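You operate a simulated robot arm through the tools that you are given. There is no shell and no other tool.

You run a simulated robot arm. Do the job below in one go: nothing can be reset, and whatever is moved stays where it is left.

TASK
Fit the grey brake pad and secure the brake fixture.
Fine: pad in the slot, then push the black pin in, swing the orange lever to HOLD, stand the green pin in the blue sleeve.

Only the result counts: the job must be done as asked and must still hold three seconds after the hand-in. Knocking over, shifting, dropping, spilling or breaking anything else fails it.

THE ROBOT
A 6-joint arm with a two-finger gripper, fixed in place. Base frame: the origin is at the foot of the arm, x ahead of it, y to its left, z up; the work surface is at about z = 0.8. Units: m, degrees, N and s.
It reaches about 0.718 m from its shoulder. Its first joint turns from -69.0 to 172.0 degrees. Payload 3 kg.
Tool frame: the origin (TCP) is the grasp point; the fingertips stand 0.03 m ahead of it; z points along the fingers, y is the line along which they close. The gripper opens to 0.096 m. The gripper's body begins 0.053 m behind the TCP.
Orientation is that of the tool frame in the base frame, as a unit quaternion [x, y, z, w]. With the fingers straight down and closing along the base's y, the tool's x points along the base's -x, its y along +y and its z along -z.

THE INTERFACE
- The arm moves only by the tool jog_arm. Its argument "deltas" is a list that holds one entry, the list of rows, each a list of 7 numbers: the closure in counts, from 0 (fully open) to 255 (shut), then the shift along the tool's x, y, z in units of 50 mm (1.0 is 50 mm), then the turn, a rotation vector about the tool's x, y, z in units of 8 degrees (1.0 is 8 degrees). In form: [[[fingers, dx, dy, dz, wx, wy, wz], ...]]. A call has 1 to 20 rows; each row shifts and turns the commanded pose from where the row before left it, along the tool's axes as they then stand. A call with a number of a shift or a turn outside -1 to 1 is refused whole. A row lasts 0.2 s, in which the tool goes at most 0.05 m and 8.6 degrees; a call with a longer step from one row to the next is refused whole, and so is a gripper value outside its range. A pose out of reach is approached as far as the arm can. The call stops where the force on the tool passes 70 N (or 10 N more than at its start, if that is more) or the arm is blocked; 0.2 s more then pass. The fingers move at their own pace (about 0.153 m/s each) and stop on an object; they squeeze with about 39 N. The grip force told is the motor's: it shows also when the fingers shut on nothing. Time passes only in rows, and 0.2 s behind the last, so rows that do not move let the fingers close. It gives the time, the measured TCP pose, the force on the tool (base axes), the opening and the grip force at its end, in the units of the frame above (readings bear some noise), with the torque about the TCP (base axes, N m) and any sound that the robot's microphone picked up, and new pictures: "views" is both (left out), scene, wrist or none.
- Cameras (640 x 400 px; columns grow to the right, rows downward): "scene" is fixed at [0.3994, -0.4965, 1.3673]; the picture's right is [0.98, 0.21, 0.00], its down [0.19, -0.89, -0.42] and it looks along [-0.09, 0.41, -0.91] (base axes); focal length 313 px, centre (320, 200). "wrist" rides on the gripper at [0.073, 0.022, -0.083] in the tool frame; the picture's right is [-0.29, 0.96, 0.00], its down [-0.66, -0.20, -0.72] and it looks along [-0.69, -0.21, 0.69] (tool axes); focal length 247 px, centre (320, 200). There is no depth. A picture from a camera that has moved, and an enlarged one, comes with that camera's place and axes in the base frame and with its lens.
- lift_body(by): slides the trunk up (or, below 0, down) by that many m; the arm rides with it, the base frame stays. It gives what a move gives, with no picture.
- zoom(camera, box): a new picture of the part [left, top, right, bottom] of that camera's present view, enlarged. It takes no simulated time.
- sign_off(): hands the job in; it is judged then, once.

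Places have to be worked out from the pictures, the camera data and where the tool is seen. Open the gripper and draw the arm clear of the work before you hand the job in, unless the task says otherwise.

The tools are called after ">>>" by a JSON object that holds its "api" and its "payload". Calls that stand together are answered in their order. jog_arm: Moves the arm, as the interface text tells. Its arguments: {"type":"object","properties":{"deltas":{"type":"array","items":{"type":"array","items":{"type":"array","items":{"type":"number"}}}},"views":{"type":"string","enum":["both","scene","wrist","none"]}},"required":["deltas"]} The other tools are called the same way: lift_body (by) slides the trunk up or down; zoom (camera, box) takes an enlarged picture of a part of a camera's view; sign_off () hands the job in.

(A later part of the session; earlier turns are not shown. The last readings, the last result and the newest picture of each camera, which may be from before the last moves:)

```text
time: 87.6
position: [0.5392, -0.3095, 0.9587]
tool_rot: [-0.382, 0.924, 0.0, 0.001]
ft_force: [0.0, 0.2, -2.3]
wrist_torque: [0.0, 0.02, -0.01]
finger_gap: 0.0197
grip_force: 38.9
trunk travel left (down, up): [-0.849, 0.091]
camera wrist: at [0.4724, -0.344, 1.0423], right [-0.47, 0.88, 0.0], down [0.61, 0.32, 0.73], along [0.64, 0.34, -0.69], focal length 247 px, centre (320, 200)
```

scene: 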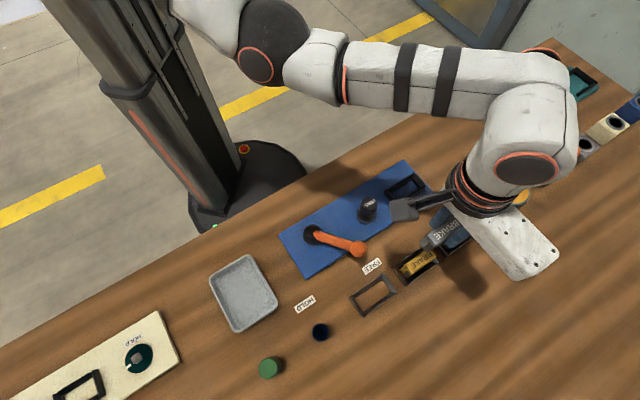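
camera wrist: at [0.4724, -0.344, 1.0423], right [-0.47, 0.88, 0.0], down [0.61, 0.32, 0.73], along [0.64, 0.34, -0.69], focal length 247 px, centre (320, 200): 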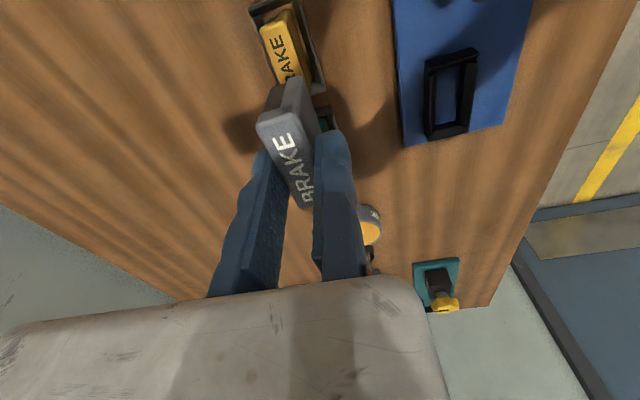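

Fine so far. I enlarge the slot from this nearer view to refine its position.

>>> {"api": "zoom", "payload": {"camera": "wrist", "box": [390, 20, 530, 160]}}

>>> {"api": "zoom", "payload": {"camera": "scene", "box": [350, 150, 450, 230]}}

```text
2.86 times, centred on (460, 90) of wrist
camera zoom: at [0.4724, -0.344, 1.0423], right [-0.47, 0.88, 0.0], down [0.61, 0.32, 0.73], along [0.64, 0.34, -0.69], focal length 706 px, centre (-80, 514)
```

zoom: 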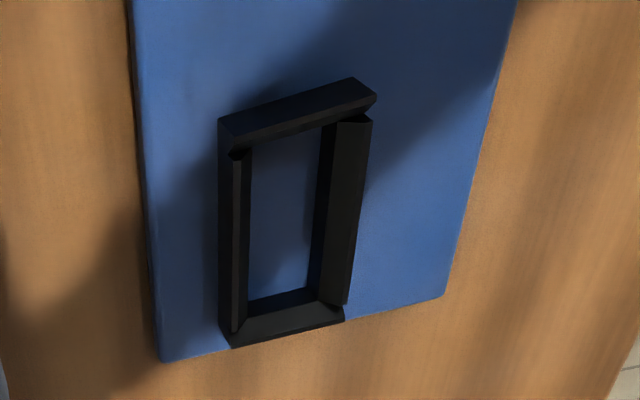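

```text
5.00 times, centred on (400, 190) of scene
camera zoom: at [0.3994, -0.4965, 1.3673], right [0.98, 0.21, 0.0], down [0.19, -0.89, -0.42], along [-0.09, 0.41, -0.91], focal length 1565 px, centre (-80, 250)
```

zoom: 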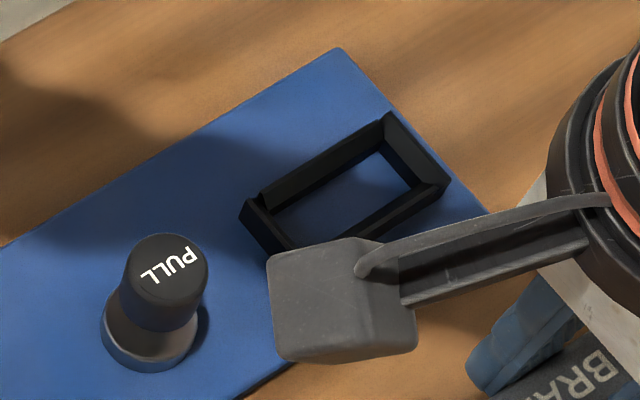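

The slot's centre is about (0.505, -0.1955), turned 45°. I carry the pad over it, lowering to z≈0.92 (pad bottom ≈0.867, clear of the frame).

>>> {"api": "jog_arm", "payload": {"deltas": [[[255, -0.226, 0.458, 0.155, 0, 0, 0], [255, -0.226, 0.458, 0.155, 0, 0, 0], [255, -0.226, 0.458, 0.155, 0, 0, 0], [255, -0.226, 0.458, 0.155, 0, 0, 0], [255, -0.226, 0.458, 0.155, 0, 0, 0], [255, 0, 0, 0, 0, 0, 0]]], "views": "both"}}

>>> {"api": "zoom", "payload": {"camera": "wrist", "box": [220, 0, 420, 200]}}

>>> {"api": "zoom", "payload": {"camera": "scene", "box": [350, 140, 470, 230]}}

```text
time: 89.0
position: [0.4978, -0.1875, 0.9204]
tool_rot: [-0.381, 0.924, 0.0, 0.002]
ft_force: [-0.3, -0.3, -1.9]
wrist_torque: [0.02, -0.01, -0.01]
finger_gap: 0.0196
grip_force: 39.1
trunk travel left (down, up): [-0.849, 0.091]
camera wrist: at [0.4312, -0.2224, 1.0036], right [-0.47, 0.88, 0.0], down [0.61, 0.32, 0.72], along [0.64, 0.34, -0.69], focal length 247 px, centre (320, 200)
```

scene: 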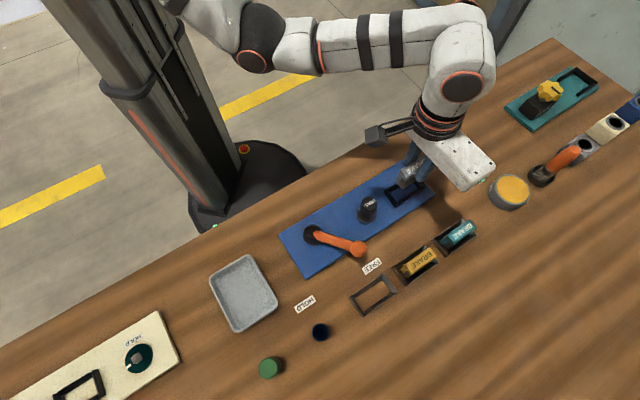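
wrist: 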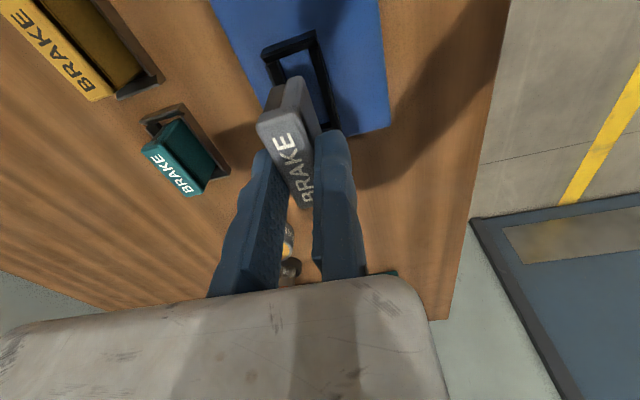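

```text
2.00 times, centred on (320, 100) of wrist
camera zoom: at [0.4312, -0.2224, 1.0036], right [-0.47, 0.88, 0.0], down [0.61, 0.32, 0.72], along [0.64, 0.34, -0.69], focal length 494 px, centre (320, 400)
```

zoom: 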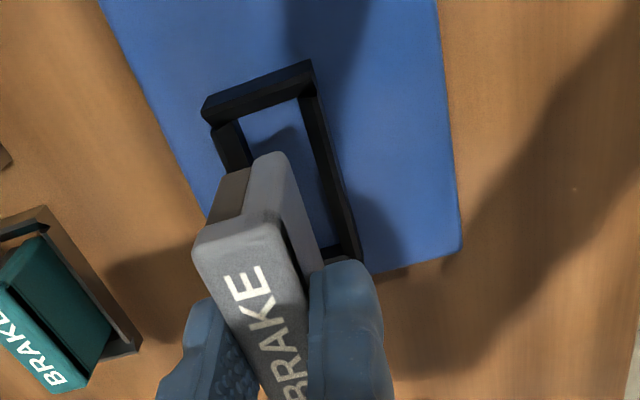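

```text
4.44 times, centred on (410, 185) of scene
camera zoom: at [0.3994, -0.4965, 1.3673], right [0.98, 0.21, 0.0], down [0.19, -0.89, -0.42], along [-0.09, 0.41, -0.91], focal length 1392 px, centre (-80, 267)
```

zoom: 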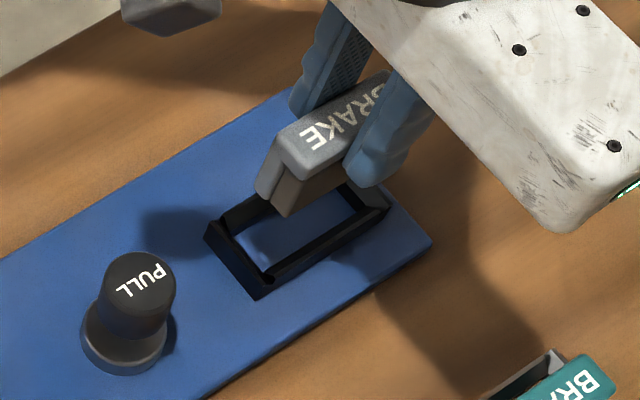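

The pad hangs over the slot. I lower it to just above the frame (pad bottom ≈ 0.842) for a final alignment check.

>>> {"api": "jog_arm", "payload": {"deltas": [[[255, 0, 0, 0.17, 0, 0, 0], [255, 0, 0, 0.17, 0, 0, 0], [255, 0, 0, 0.17, 0, 0, 0], [255, 0, 0, 0, 0, 0, 0]]], "views": "both"}}

>>> {"api": "zoom", "payload": {"camera": "wrist", "box": [240, 20, 380, 160]}}

>>> {"api": "zoom", "payload": {"camera": "scene", "box": [370, 150, 450, 220]}}

```text
time: 90.0
position: [0.4982, -0.1868, 0.8959]
tool_rot: [-0.382, 0.924, -0.001, 0.002]
ft_force: [-0.3, 1.2, -1.9]
wrist_torque: [0.06, 0.04, 0.01]
finger_gap: 0.0196
grip_force: 39.1
trunk travel left (down, up): [-0.849, 0.091]
camera wrist: at [0.4318, -0.2222, 0.9784], right [-0.47, 0.88, 0.0], down [0.61, 0.32, 0.73], along [0.64, 0.34, -0.69], focal length 247 px, centre (320, 200)
```

scene: 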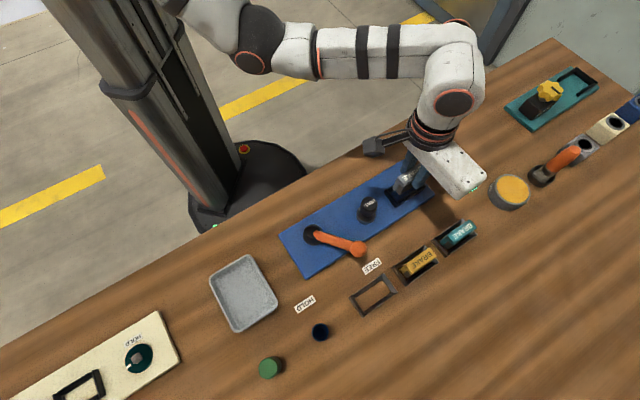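
wrist: 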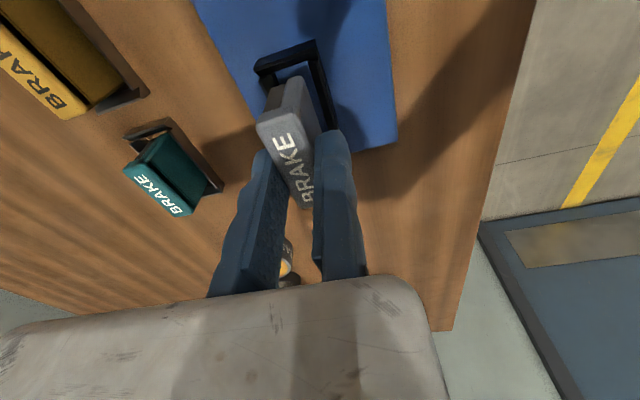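

```text
2.86 times, centred on (310, 90) of wrist
camera zoom: at [0.4318, -0.2222, 0.9784], right [-0.47, 0.88, 0.0], down [0.61, 0.32, 0.73], along [0.64, 0.34, -0.69], focal length 706 px, centre (349, 514)
```

zoom: 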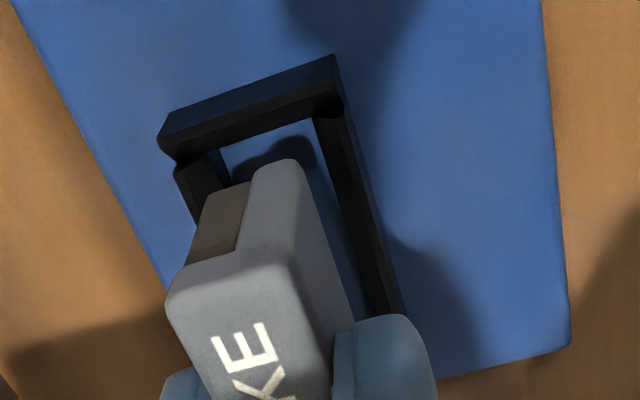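

```text
5.71 times, centred on (410, 185) of scene
camera zoom: at [0.3994, -0.4965, 1.3673], right [0.98, 0.21, 0.0], down [0.19, -0.89, -0.42], along [-0.09, 0.41, -0.91], focal length 1789 px, centre (-194, 286)
```

zoom: 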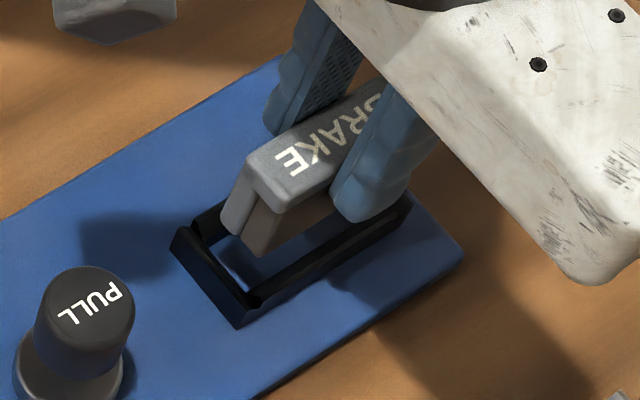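

I enlarge both views more strongly to check the fore-aft and sideways alignment of pad and slot.

>>> {"api": "zoom", "payload": {"camera": "scene", "box": [385, 170, 435, 215]}}

>>> {"api": "zoom", "payload": {"camera": "wrist", "box": [250, 30, 350, 140]}}

```text
8.89 times, centred on (410, 192) of scene
camera zoom: at [0.3994, -0.4965, 1.3673], right [0.98, 0.21, 0.0], down [0.19, -0.89, -0.42], along [-0.09, 0.41, -0.91], focal length 2783 px, centre (-480, 267)
```

zoom: 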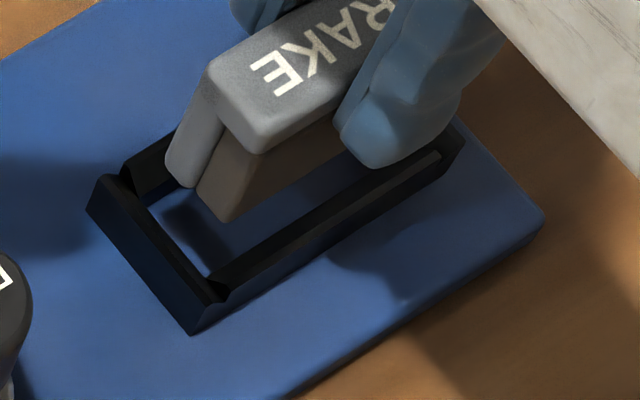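

```text
3.64 times, centred on (300, 85) of wrist
camera zoom: at [0.4318, -0.2222, 0.9784], right [-0.47, 0.88, 0.0], down [0.61, 0.32, 0.73], along [0.64, 0.34, -0.69], focal length 898 px, centre (393, 618)
```

zoom: 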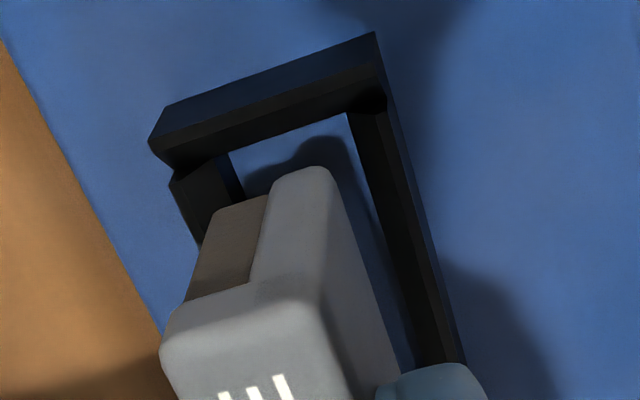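

Scene view says the pad is aligned to within a millimetre, the wrist view suggests about 2 mm further along; I shift 1 mm and descend slowly, watching the force.

>>> {"api": "jog_arm", "payload": {"deltas": [[[255, -0.02, 0, 0.06, 0, 0, 0], [255, 0, 0, 0.06, 0, 0, 0], [255, 0, 0, 0.06, 0, 0, 0], [255, 0, 0, 0.06, 0, 0, 0], [255, 0, 0, 0.06, 0, 0, 0]]], "views": "both"}}

>>> {"api": "zoom", "payload": {"camera": "scene", "box": [385, 170, 435, 215]}}

>>> {"api": "zoom", "payload": {"camera": "wrist", "box": [250, 30, 350, 140]}}

```text
time: 91.2
position: [0.4989, -0.186, 0.8792]
tool_rot: [-0.381, 0.924, -0.001, 0.002]
ft_force: [0.5, 0.3, -3.0]
wrist_torque: [0.0, -0.01, -0.01]
finger_gap: 0.0195
grip_force: 39.5
trunk travel left (down, up): [-0.849, 0.091]
camera wrist: at [0.4318, -0.2214, 0.9633], right [-0.47, 0.88, 0.0], down [0.61, 0.32, 0.73], along [0.64, 0.34, -0.69], focal length 247 px, centre (320, 200)
```

scene: 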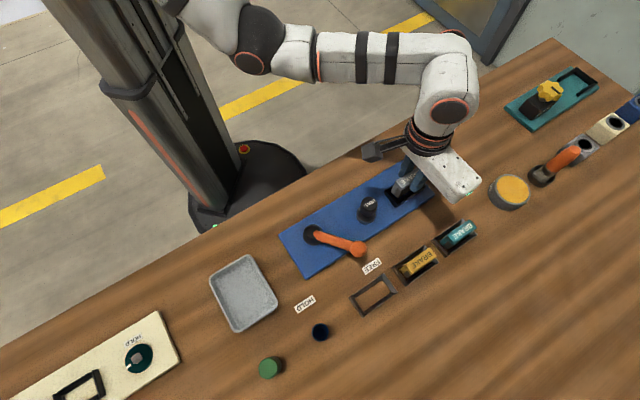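
wrist: 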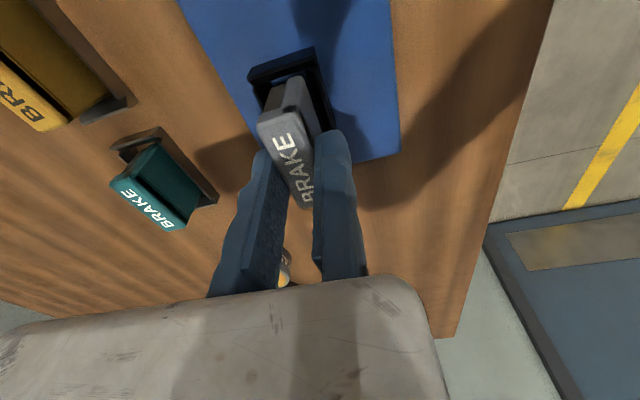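

```text
8.89 times, centred on (410, 192) of scene
camera zoom: at [0.3994, -0.4965, 1.3673], right [0.98, 0.21, 0.0], down [0.19, -0.89, -0.42], along [-0.09, 0.41, -0.91], focal length 2783 px, centre (-480, 267)
```

zoom: 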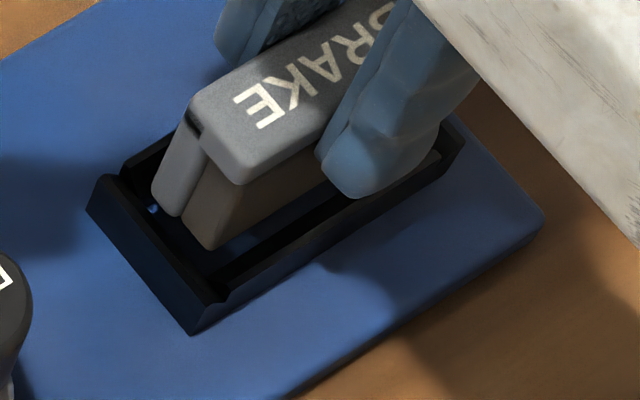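

```text
3.64 times, centred on (300, 85) of wrist
camera zoom: at [0.4318, -0.2214, 0.9633], right [-0.47, 0.88, 0.0], down [0.61, 0.32, 0.73], along [0.64, 0.34, -0.69], focal length 898 px, centre (393, 618)
```

zoom: 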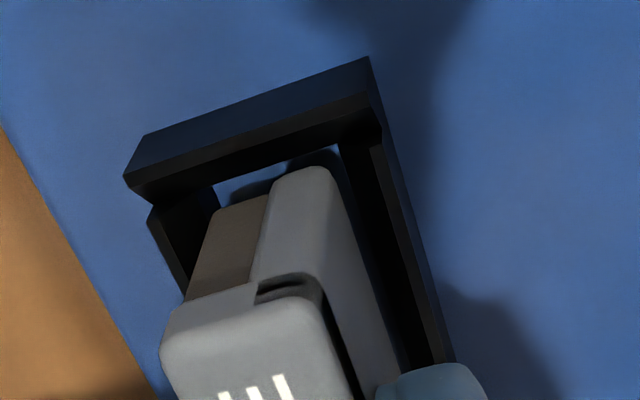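

The pad's bottom is entering the slot mouth with no extra force. I continue down slowly.

>>> {"api": "jog_arm", "payload": {"deltas": [[[255, 0, 0, 0.06, 0, 0, 0], [255, 0, 0, 0.06, 0, 0, 0], [255, 0, 0, 0.06, 0, 0, 0]]], "views": "none"}}

```text
time: 92.0
position: [0.4993, -0.1852, 0.8715]
tool_rot: [-0.382, 0.924, 0.0, 0.002]
ft_force: [1.9, 1.9, -0.9]
wrist_torque: [0.13, -0.09, 0.04]
finger_gap: 0.0196
grip_force: 39.2
trunk travel left (down, up): [-0.849, 0.091]
```

A slight push (+x +y, ~2.7 N) shows the near end touching the chamfer, so I shift 1.5 mm along the slot and keep lowering in small steps.

>>> {"api": "jog_arm", "payload": {"deltas": [[[255, -0.03, 0, 0, 0, 0, 0], [255, 0, 0, 0.05, 0, 0, 0], [255, 0, 0, 0.05, 0, 0, 0]]], "views": "none"}}

```text
time: 92.8
position: [0.4988, -0.1843, 0.8665]
tool_rot: [-0.382, 0.924, 0.0, 0.001]
ft_force: [-0.4, 0.3, -1.1]
wrist_torque: [0.02, 0.04, 0.02]
finger_gap: 0.0195
grip_force: 38.8
trunk travel left (down, up): [-0.849, 0.091]
```

Side force is gone at z 0.8665. I continue down in 2 mm steps until it seats.

>>> {"api": "jog_arm", "payload": {"deltas": [[[255, 0, 0, 0.04, 0, 0, 0], [255, 0, 0, 0.04, 0, 0, 0]]], "views": "none"}}

>>> {"api": "jog_arm", "payload": {"deltas": [[[255, 0, 0, 0.04, 0, 0, 0], [255, 0, 0, 0.04, 0, 0, 0]]], "views": "both"}}

>>> {"api": "zoom", "payload": {"camera": "scene", "box": [385, 170, 435, 215]}}

>>> {"api": "zoom", "payload": {"camera": "wrist", "box": [250, 30, 350, 140]}}

```text
time: 93.4
position: [0.4992, -0.1851, 0.8643]
tool_rot: [-0.381, 0.924, -0.003, 0.004]
ft_force: [3.1, -0.7, 15.5]
wrist_torque: [-0.52, 0.19, 0.06]
finger_gap: 0.0195
grip_force: 39.0
trunk travel left (down, up): [-0.849, 0.091]
```

```text
time: 94.0
position: [0.4992, -0.1851, 0.8621]
tool_rot: [-0.383, 0.924, -0.002, 0.005]
ft_force: [7.2, -4.5, 28.8]
wrist_torque: [-0.09, -0.37, 0.37]
finger_gap: 0.02
grip_force: 38.7
trunk travel left (down, up): [-0.849, 0.091]
camera wrist: at [0.4313, -0.2195, 0.9444], right [-0.47, 0.88, -0.01], down [0.6, 0.32, 0.73], along [0.65, 0.34, -0.68], focal length 247 px, centre (320, 200)
```

scene: 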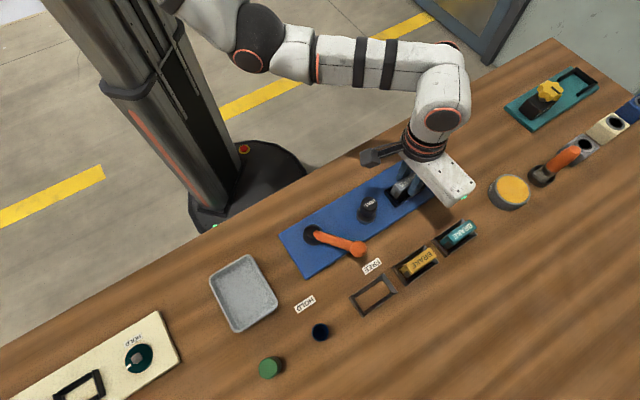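
wrist: 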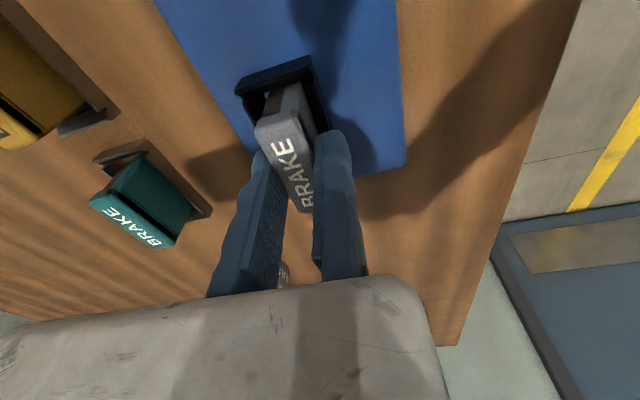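

```text
8.89 times, centred on (410, 192) of scene
camera zoom: at [0.3994, -0.4965, 1.3673], right [0.98, 0.21, 0.0], down [0.19, -0.89, -0.42], along [-0.09, 0.41, -0.91], focal length 2783 px, centre (-480, 267)
```

zoom: 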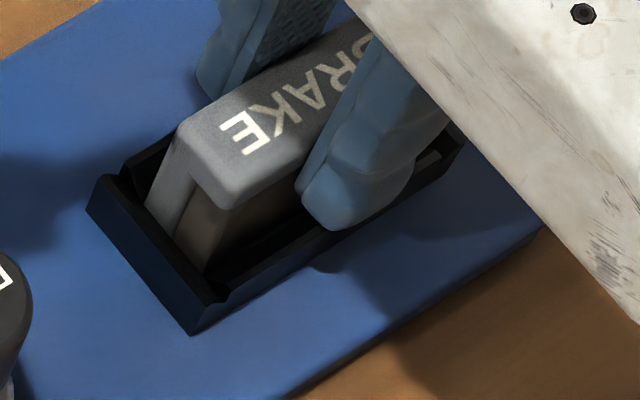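

```text
3.64 times, centred on (300, 85) of wrist
camera zoom: at [0.4313, -0.2195, 0.9444], right [-0.47, 0.88, -0.01], down [0.6, 0.32, 0.73], along [0.65, 0.34, -0.68], focal length 898 px, centre (393, 618)
```

zoom: 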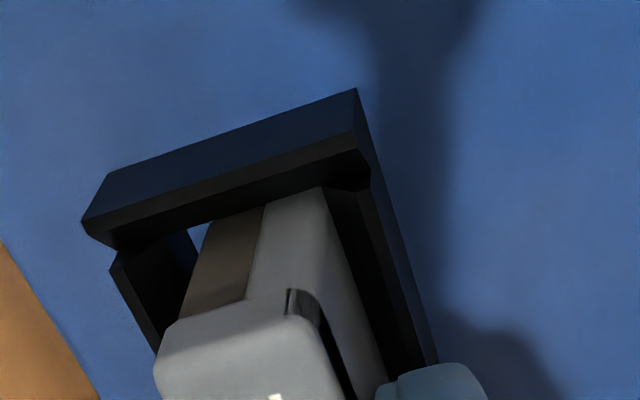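

Vertical force rose to ~29 N with the pad deep in the frame: it's seated on the plate. I ease up 2 mm, open partly, move the fixed finger off sideways, and rise.

>>> {"api": "jog_arm", "payload": {"deltas": [[[255, 0, 0, -0.04, 0, 0, 0], [150, 0, 0, 0, 0, 0, 0], [150, 0, 0, 0, 0, 0, 0], [150, 0, 0.06, 0, 0, 0, 0], [150, 0, 0, 0, 0, 0, 0]]], "views": "both"}}

>>> {"api": "zoom", "payload": {"camera": "scene", "box": [385, 170, 435, 215]}}

```text
time: 95.2
position: [0.4986, -0.1832, 0.8598]
tool_rot: [-0.381, 0.924, 0.0, 0.001]
ft_force: [-0.5, 0.8, 0.3]
wrist_torque: [0.0, -0.03, -0.03]
finger_gap: 0.0396
grip_force: 0.0
trunk travel left (down, up): [-0.849, 0.091]
camera wrist: at [0.4307, -0.2181, 0.9432], right [-0.47, 0.88, 0.0], down [0.61, 0.32, 0.72], along [0.64, 0.34, -0.69], focal length 247 px, centre (320, 200)
```

scene: 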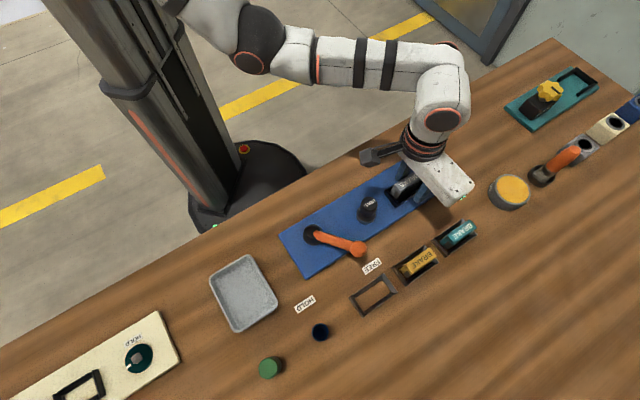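
wrist: 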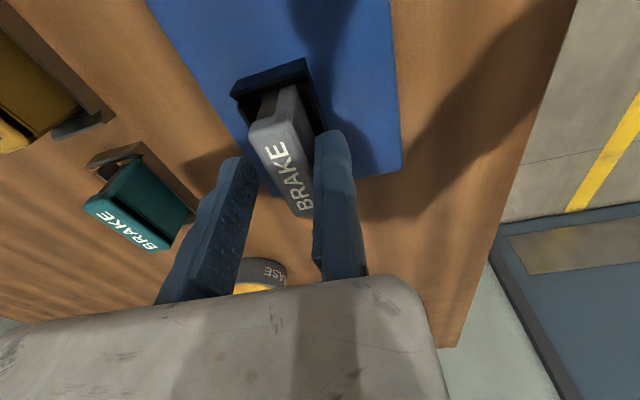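

```text
8.89 times, centred on (410, 192) of scene
camera zoom: at [0.3994, -0.4965, 1.3673], right [0.98, 0.21, 0.0], down [0.19, -0.89, -0.42], along [-0.09, 0.41, -0.91], focal length 2783 px, centre (-480, 267)
```

zoom: 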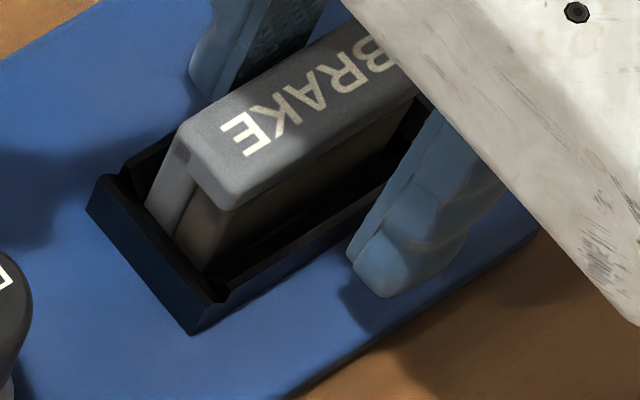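

The pad stays put in the slot. I rise 7 cm clear of it.

>>> {"api": "jog_arm", "payload": {"deltas": [[[150, 0, 0, -0.2, 0, 0, 0], [150, 0, 0, -0.3, 0, 0, 0], [150, 0, 0, -0.3, 0, 0, 0], [150, 0, 0, -0.3, 0, 0, 0], [150, 0, 0, -0.3, 0, 0, 0], [150, 0, 0, 0, 0, 0, 0]]], "views": "both"}}

>>> {"api": "zoom", "payload": {"camera": "scene", "box": [340, 150, 460, 240]}}

>>> {"api": "zoom", "payload": {"camera": "wrist", "box": [220, 20, 360, 160]}}

```text
time: 96.6
position: [0.4981, -0.182, 0.9309]
tool_rot: [-0.382, 0.924, -0.001, 0.002]
ft_force: [0.0, 0.4, 0.2]
wrist_torque: [-0.05, -0.01, -0.01]
finger_gap: 0.0399
grip_force: 0.1
trunk travel left (down, up): [-0.849, 0.091]
camera wrist: at [0.4304, -0.2181, 1.0135], right [-0.47, 0.88, 0.0], down [0.61, 0.32, 0.73], along [0.64, 0.34, -0.69], focal length 247 px, centre (320, 200)
```

scene: 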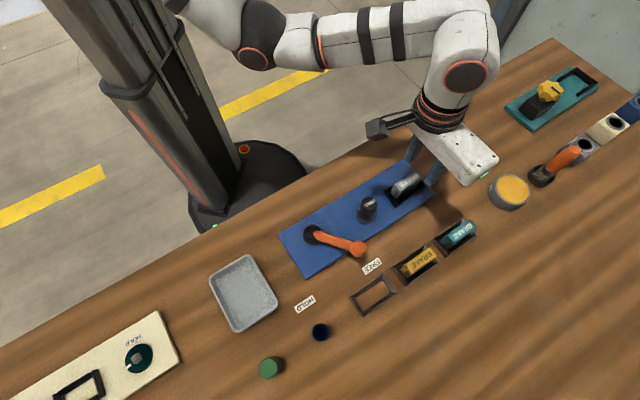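
wrist: 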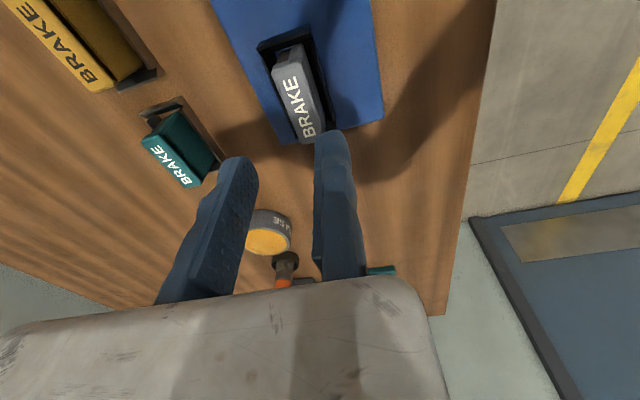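

```text
4.44 times, centred on (400, 195) of scene
camera zoom: at [0.3994, -0.4965, 1.3673], right [0.98, 0.21, 0.0], down [0.19, -0.89, -0.42], along [-0.09, 0.41, -0.91], focal length 1392 px, centre (-36, 222)
```

zoom: 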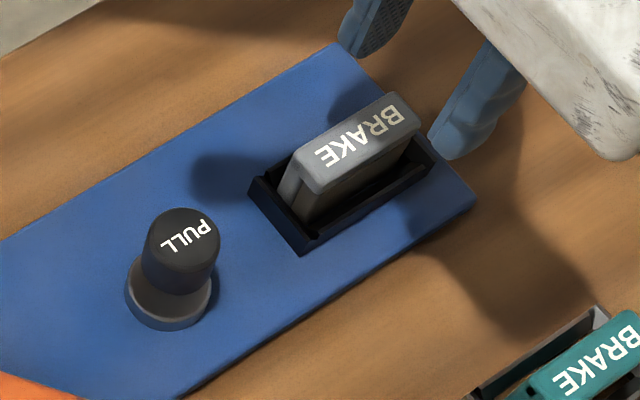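

```text
2.86 times, centred on (290, 90) of wrist
camera zoom: at [0.4304, -0.2181, 1.0135], right [-0.47, 0.88, 0.0], down [0.61, 0.32, 0.73], along [0.64, 0.34, -0.69], focal length 706 px, centre (406, 514)
```

zoom: 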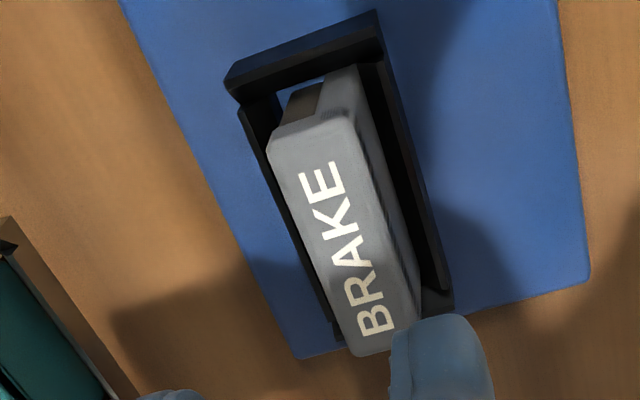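

The pad stands properly in the slot. Next the black PULL pin: its top centre is at about (0.4355, -0.2637, 0.870). I close the fingers and move above it in small steps.

>>> {"api": "jog_arm", "payload": {"deltas": [[[255, 0, 0, 0, 0, 0, 0], [255, 0.291, -0.039, 0, 0, 0, 0], [255, 0.291, -0.039, 0, 0, 0, 0], [255, 0.291, -0.039, 0, 0, 0, 0], [255, 0.291, -0.039, 0, 0, 0, 0], [255, 0.291, -0.039, 0, 0, 0, 0], [255, 0.291, -0.039, 0, 0, 0, 0], [255, 0.291, -0.039, 0, 0, 0, 0], [255, 0, 0, 0, 0, 0, 0]]], "views": "both"}}

```text
time: 98.6
position: [0.4347, -0.265, 0.9298]
tool_rot: [-0.382, 0.924, -0.001, 0.001]
ft_force: [0.5, -0.4, 0.7]
wrist_torque: [-0.02, 0.02, 0.04]
finger_gap: 0.0
grip_force: 33.0
trunk travel left (down, up): [-0.849, 0.091]
camera wrist: at [0.3677, -0.3, 1.0138], right [-0.47, 0.88, 0.0], down [0.61, 0.32, 0.72], along [0.64, 0.34, -0.69], focal length 247 px, centre (320, 200)
```

scene: 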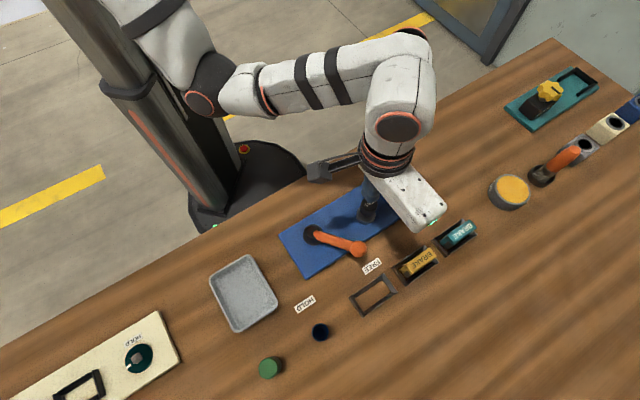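
wrist: 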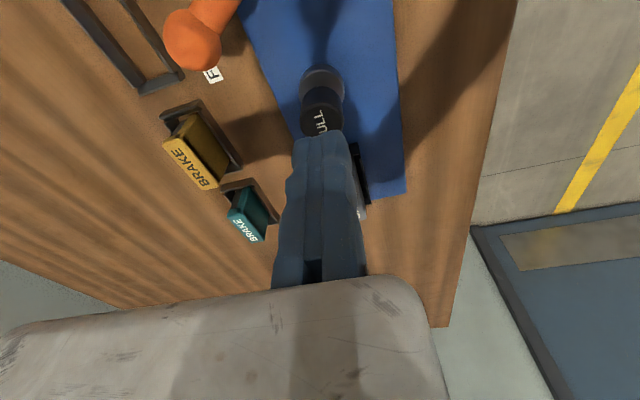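

Aligned over the knob. I lower to just above it and then press in 2–3 mm steps, watching force and sound.

>>> {"api": "jog_arm", "payload": {"deltas": [[[255, 0.01, 0.02, 0.12, 0, 0, 0], [255, 0, 0, 0.12, 0, 0, 0], [255, 0, 0, 0.12, 0, 0, 0], [255, 0, 0, 0.12, 0, 0, 0]]], "views": "wrist"}}

>>> {"api": "jog_arm", "payload": {"deltas": [[[255, 0, 0, 0.06, 0, 0, 0], [255, 0, 0, 0.06, 0, 0, 0], [255, 0, 0, 0.06, 0, 0, 0]]], "views": "both"}}

```text
time: 99.6
position: [0.4338, -0.2635, 0.9061]
tool_rot: [-0.381, 0.925, 0.0, 0.001]
ft_force: [0.0, 0.2, 0.3]
wrist_torque: [0.01, -0.01, -0.05]
finger_gap: 0.0
grip_force: 33.1
trunk travel left (down, up): [-0.849, 0.091]
camera wrist: at [0.3672, -0.299, 0.9893], right [-0.47, 0.88, 0.0], down [0.61, 0.32, 0.73], along [0.64, 0.34, -0.69], focal length 247 px, centre (320, 200)
```

wrist: 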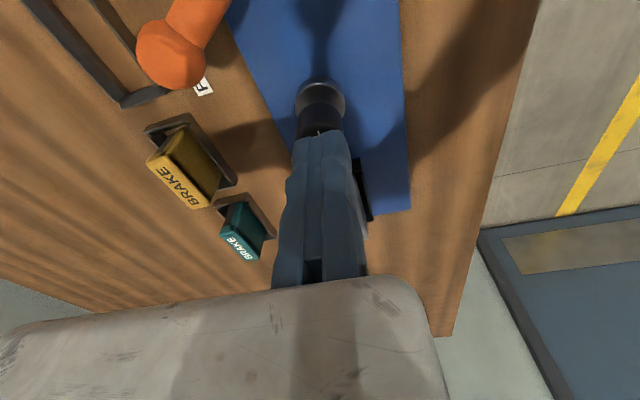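

```text
time: 100.4
position: [0.4338, -0.264, 0.8978]
tool_rot: [-0.382, 0.924, 0.0, 0.002]
ft_force: [-0.3, -0.1, 1.0]
wrist_torque: [0.0, 0.03, 0.0]
finger_gap: 0.0
grip_force: 33.2
trunk travel left (down, up): [-0.849, 0.091]
camera wrist: at [0.3671, -0.2988, 0.9808], right [-0.47, 0.88, 0.0], down [0.61, 0.32, 0.73], along [0.64, 0.34, -0.69], focal length 247 px, centre (320, 200)
```

scene: 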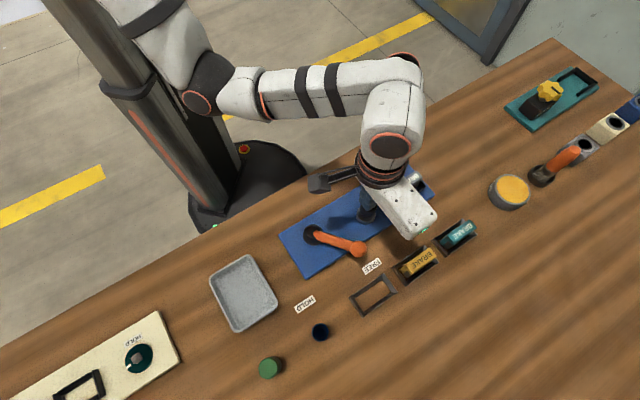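
wrist: 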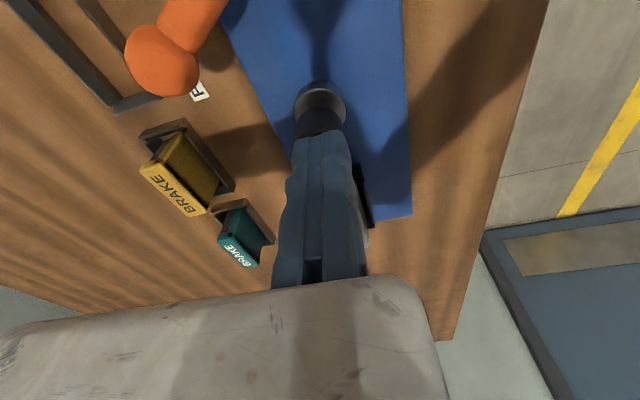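

The tips are at the knob's top (z≈0.868). I press on.

>>> {"api": "jog_arm", "payload": {"deltas": [[[255, 0, 0, 0.06, 0, 0, 0], [255, 0, 0, 0.06, 0, 0, 0], [255, 0, 0, 0.06, 0, 0, 0], [255, 0, 0, 0.06, 0, 0, 0]]], "views": "scene"}}

>>> {"api": "zoom", "payload": {"camera": "scene", "box": [330, 150, 430, 240]}}

```text
time: 101.4
position: [0.4345, -0.2629, 0.8849]
tool_rot: [-0.382, 0.924, 0.0, 0.001]
ft_force: [-1.2, 0.0, 1.2]
wrist_torque: [0.0, -0.01, -0.01]
finger_gap: 0.0
grip_force: 33.7
trunk travel left (down, up): [-0.849, 0.091]
```

scene: 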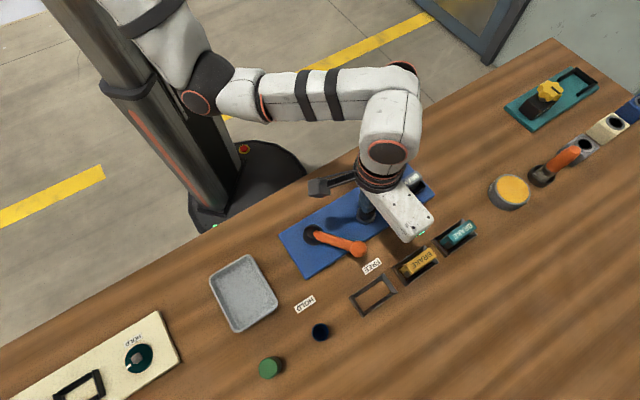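

```text
4.44 times, centred on (380, 195) of scene
camera zoom: at [0.3994, -0.4965, 1.3673], right [0.98, 0.21, 0.0], down [0.19, -0.89, -0.42], along [-0.09, 0.41, -0.91], focal length 1392 px, centre (53, 222)
```

zoom: 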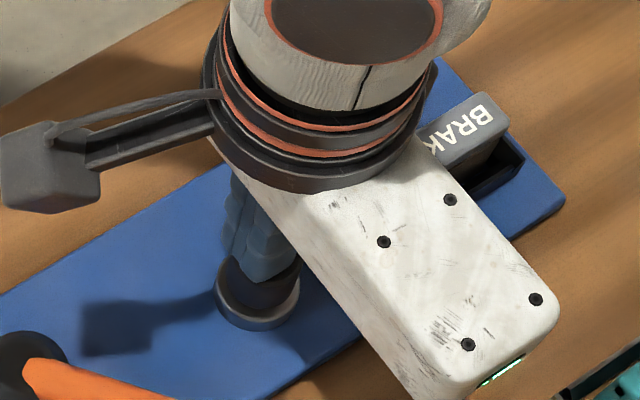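

Low resistance so far (tips at 0.855) — the pin seems to be sliding in. I keep pressing until it stops.

>>> {"api": "jog_arm", "payload": {"deltas": [[[255, 0, 0, 0.05, 0, 0, 0], [255, 0, 0, 0.05, 0, 0, 0], [255, 0, 0, 0.05, 0, 0, 0]]], "views": "wrist"}}

```text
time: 102.2
position: [0.4337, -0.2633, 0.8815]
tool_rot: [-0.382, 0.924, -0.004, 0.006]
ft_force: [2.9, -3.3, 27.1]
wrist_torque: [-0.04, -0.21, 0.19]
finger_gap: 0.0
grip_force: 33.3
trunk travel left (down, up): [-0.849, 0.091]
camera wrist: at [0.3658, -0.2984, 0.9644], right [-0.47, 0.88, -0.01], down [0.6, 0.33, 0.73], along [0.65, 0.34, -0.68], focal length 247 px, centre (320, 200)
```

wrist: 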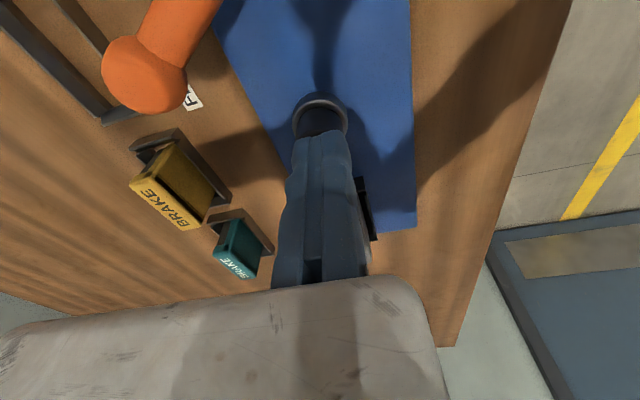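

Force jumped to 27 N with the tips at 0.8515: the pin reached a stop. I press a bit harder to make sure it is fully in.

>>> {"api": "jog_arm", "payload": {"deltas": [[[255, 0, 0, 0.05, 0, 0, 0], [255, 0, 0, 0.05, 0, 0, 0], [255, 0, 0, 0, 0, 0, 0]]], "views": "none"}}

```text
time: 103.0
position: [0.4331, -0.2625, 0.8817]
tool_rot: [-0.381, 0.924, -0.009, 0.01]
ft_force: [10.2, -11.8, 64.2]
wrist_torque: [-0.25, -0.6, 0.27]
finger_gap: 0.0061
grip_force: 33.1
trunk travel left (down, up): [-0.849, 0.091]
```

It doesn't move any further at 64 N, so it's fully home. I back off upward and look at the pin.

>>> {"api": "jog_arm", "payload": {"deltas": [[[255, 0, 0, -0.2, 0, 0, 0], [255, 0, 0, -0.3, 0, 0, 0], [255, 0, 0, -0.3, 0, 0, 0], [255, 0, 0, -0.3, 0, 0, 0], [255, 0, 0, -0.2, 0, 0, 0], [255, 0, 0, 0, 0, 0, 0]]], "views": "both"}}

>>> {"api": "zoom", "payload": {"camera": "wrist", "box": [120, 0, 420, 180]}}

>>> {"api": "zoom", "payload": {"camera": "scene", "box": [270, 150, 430, 280]}}

```text
time: 104.4
position: [0.4354, -0.2646, 0.9343]
tool_rot: [-0.382, 0.924, 0.0, 0.001]
ft_force: [0.7, 0.5, -0.1]
wrist_torque: [-0.01, 0.01, -0.02]
finger_gap: 0.0
grip_force: 33.0
out of reach, approached as far as the arm can: row 5
trunk travel left (down, up): [-0.849, 0.091]
camera wrist: at [0.3682, -0.2991, 1.0185], right [-0.47, 0.88, 0.0], down [0.61, 0.32, 0.73], along [0.64, 0.34, -0.69], focal length 247 px, centre (320, 200)
```

scene: 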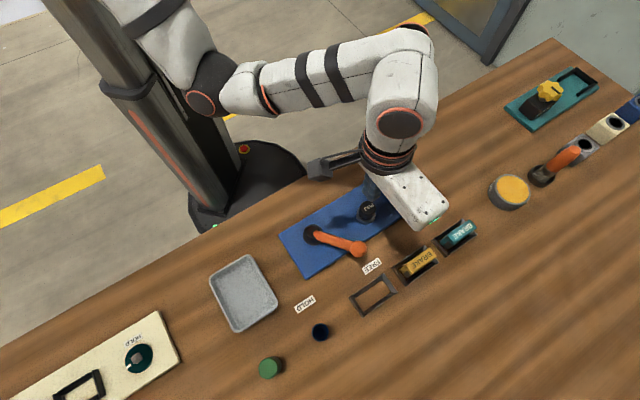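
wrist: 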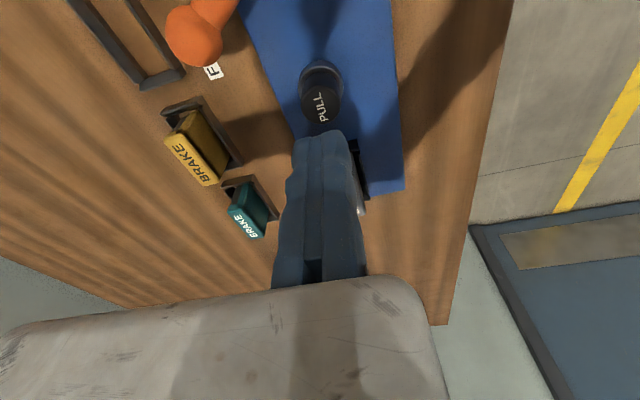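

```text
2.13 times, centred on (270, 90) of wrist
camera zoom: at [0.3682, -0.2991, 1.0185], right [-0.47, 0.88, 0.0], down [0.61, 0.32, 0.73], along [0.64, 0.34, -0.69], focal length 527 px, centre (427, 435)
```

zoom: 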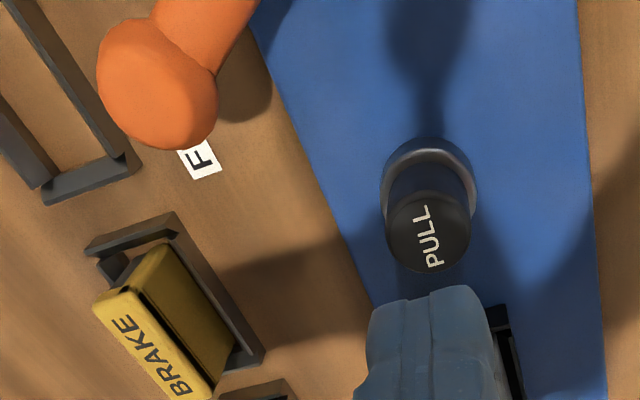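

```text
3.08 times, centred on (350, 215) of scene
camera zoom: at [0.3994, -0.4965, 1.3673], right [0.98, 0.21, 0.0], down [0.19, -0.89, -0.42], along [-0.09, 0.41, -0.91], focal length 963 px, centre (228, 154)
```

zoom: 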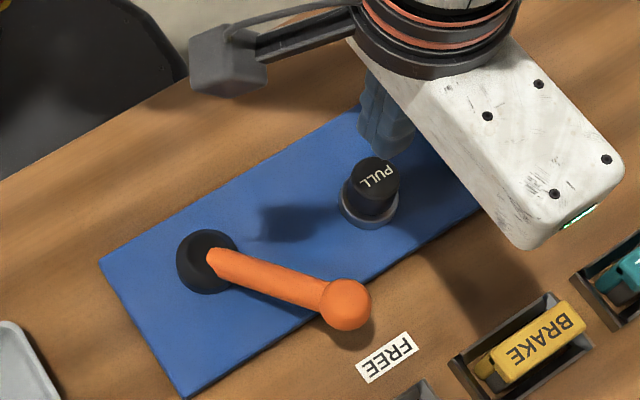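

The pin is in. Next the orange lever: hub about (0.348, -0.323), ball end about (0.431, -0.342, 0.861), pointing at FREE; HOLD lies clockwise toward about (0.359, -0.44). I move above the point behind the lever and look.

>>> {"api": "jog_arm", "payload": {"deltas": [[[255, 0.287, -0.123, 0.1, 0, 0, 0], [255, 0.287, -0.123, 0.1, 0, 0, 0], [255, 0.287, -0.123, 0.1, 0, 0, 0], [255, 0, 0, 0, 0, 0, 0]]], "views": "both"}}

>>> {"api": "zoom", "payload": {"camera": "scene", "box": [270, 190, 410, 320]}}

>>> {"api": "zoom", "payload": {"camera": "wrist", "box": [140, 0, 440, 180]}}

```text
time: 105.4
position: [0.4188, -0.3069, 0.9188]
tool_rot: [-0.382, 0.924, 0.0, 0.002]
ft_force: [-0.8, 0.2, 0.0]
wrist_torque: [-0.04, -0.02, 0.0]
finger_gap: 0.0
grip_force: 33.1
trunk travel left (down, up): [-0.849, 0.091]
camera wrist: at [0.3512, -0.3423, 1.0034], right [-0.47, 0.88, 0.0], down [0.61, 0.32, 0.73], along [0.64, 0.34, -0.69], focal length 247 px, centre (320, 200)
```

scene: 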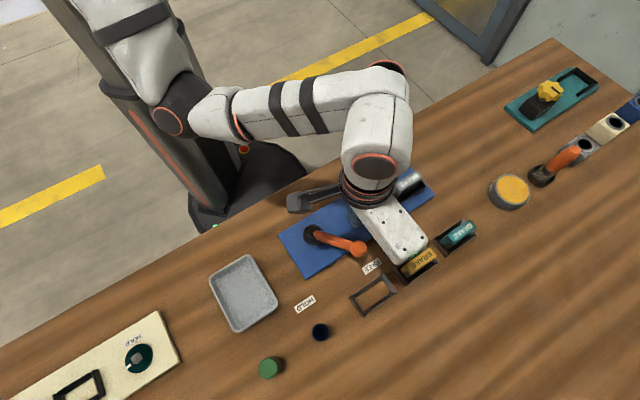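
wrist: 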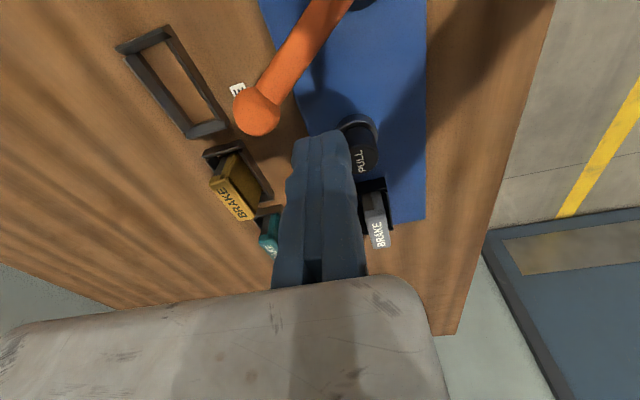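

```text
3.08 times, centred on (340, 255) of scene
camera zoom: at [0.3994, -0.4965, 1.3673], right [0.98, 0.21, 0.0], down [0.19, -0.89, -0.42], along [-0.09, 0.41, -0.91], focal length 963 px, centre (258, 31)
```

zoom: 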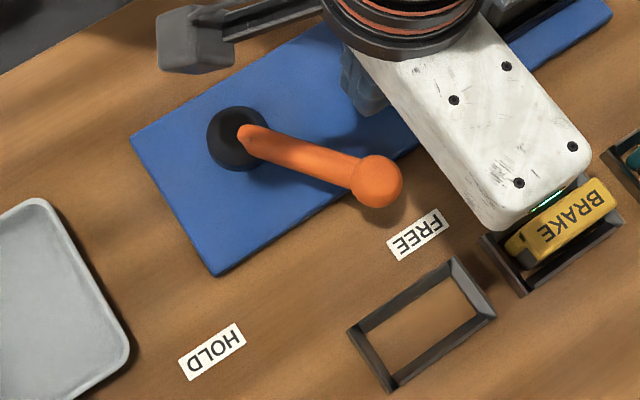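

```text
2.13 times, centred on (290, 90) of wrist
camera zoom: at [0.3512, -0.3423, 1.0034], right [-0.47, 0.88, 0.0], down [0.61, 0.32, 0.73], along [0.64, 0.34, -0.69], focal length 527 px, centre (384, 435)
```

zoom: 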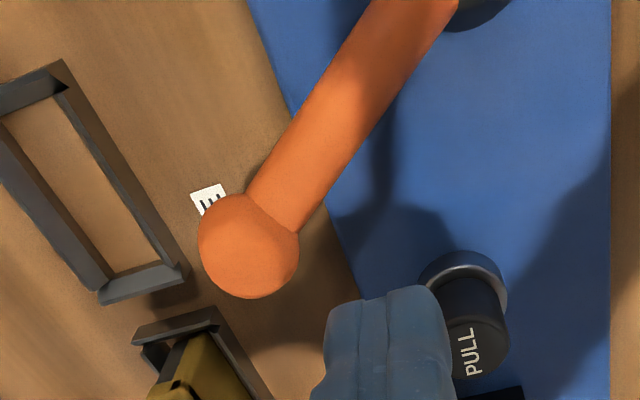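

The finger will drop between lever and pin with about 1 cm gap to each. I descend to tip height 0.835.

>>> {"api": "jog_arm", "payload": {"deltas": [[[255, 0, 0, 0.27, 0, 0, 0], [255, 0, 0, 0.27, 0, 0, 0], [255, 0, 0, 0.27, 0, 0, 0], [255, 0, 0, 0.27, 0, 0, 0], [255, 0, 0, 0, 0, 0, 0]]], "views": "both"}}

>>> {"api": "zoom", "payload": {"camera": "wrist", "box": [140, 0, 440, 180]}}

```text
time: 106.6
position: [0.4182, -0.308, 0.8657]
tool_rot: [-0.382, 0.924, 0.0, 0.001]
ft_force: [0.3, -0.6, -0.1]
wrist_torque: [0.01, 0.0, -0.03]
finger_gap: 0.0
grip_force: 33.2
trunk travel left (down, up): [-0.849, 0.091]
camera wrist: at [0.3513, -0.343, 0.9493], right [-0.47, 0.88, 0.0], down [0.61, 0.32, 0.72], along [0.64, 0.34, -0.69], focal length 247 px, centre (320, 200)
```

scene: 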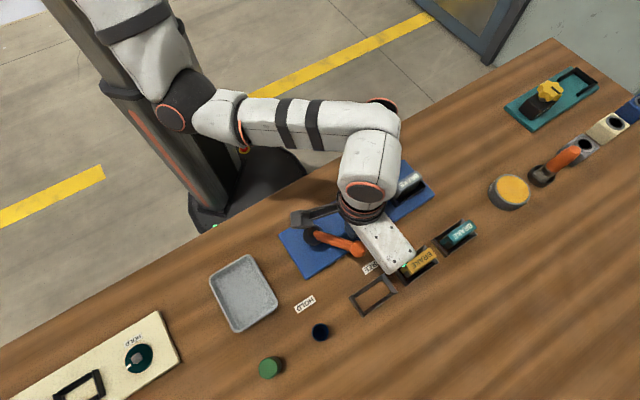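
wrist: 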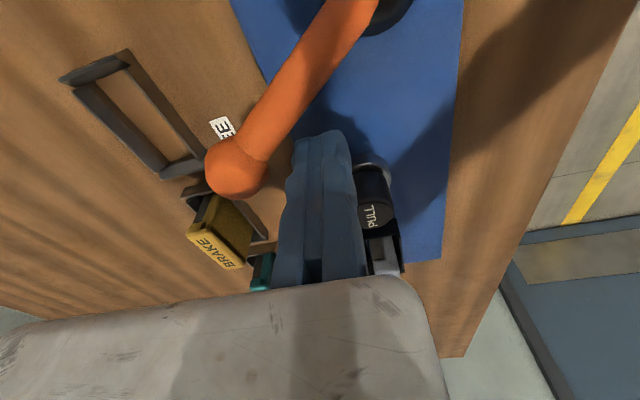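

```text
2.13 times, centred on (290, 90) of wrist
camera zoom: at [0.3513, -0.343, 0.9493], right [-0.47, 0.88, 0.0], down [0.61, 0.32, 0.72], along [0.64, 0.34, -0.69], focal length 527 px, centre (384, 435)
```

zoom: 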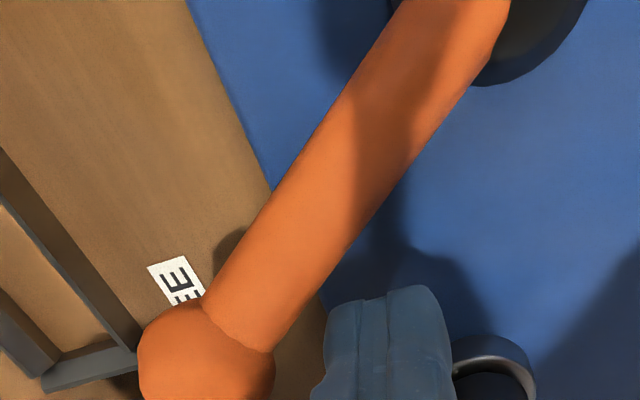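

The finger is beside the arm near its ball end. I start pushing the lever clockwise with the first two arc steps and check the force.

>>> {"api": "jog_arm", "payload": {"deltas": [[[255, 0.146, -0.095, 0, 0, 0, 0], [255, 0.085, -0.082, 0, 0, 0, 0], [255, 0.085, -0.082, 0, 0, 0, 0]]], "views": "scene"}}

>>> {"api": "zoom", "payload": {"camera": "scene", "box": [270, 190, 410, 320]}}

```text
time: 107.4
position: [0.4158, -0.3282, 0.8655]
tool_rot: [-0.382, 0.924, 0.0, 0.002]
ft_force: [-0.4, -0.1, -0.3]
wrist_torque: [0.0, 0.02, 0.01]
finger_gap: 0.0003
grip_force: 32.8
trunk travel left (down, up): [-0.849, 0.091]
```

scene: 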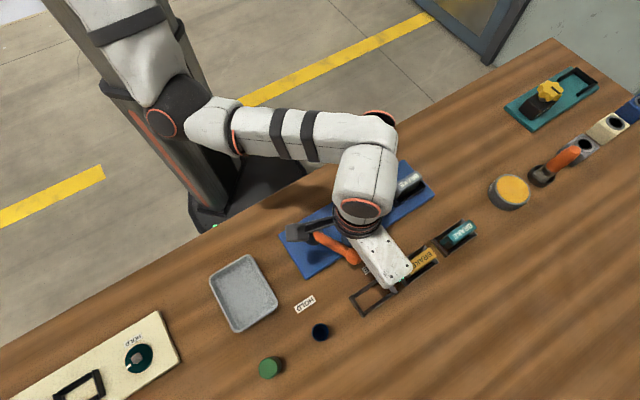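

```text
3.08 times, centred on (340, 255) of scene
camera zoom: at [0.3994, -0.4965, 1.3673], right [0.98, 0.21, 0.0], down [0.19, -0.89, -0.42], along [-0.09, 0.41, -0.91], focal length 963 px, centre (258, 31)
```

zoom: 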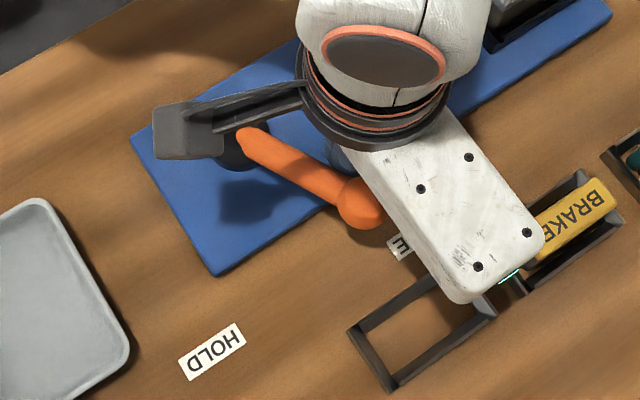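

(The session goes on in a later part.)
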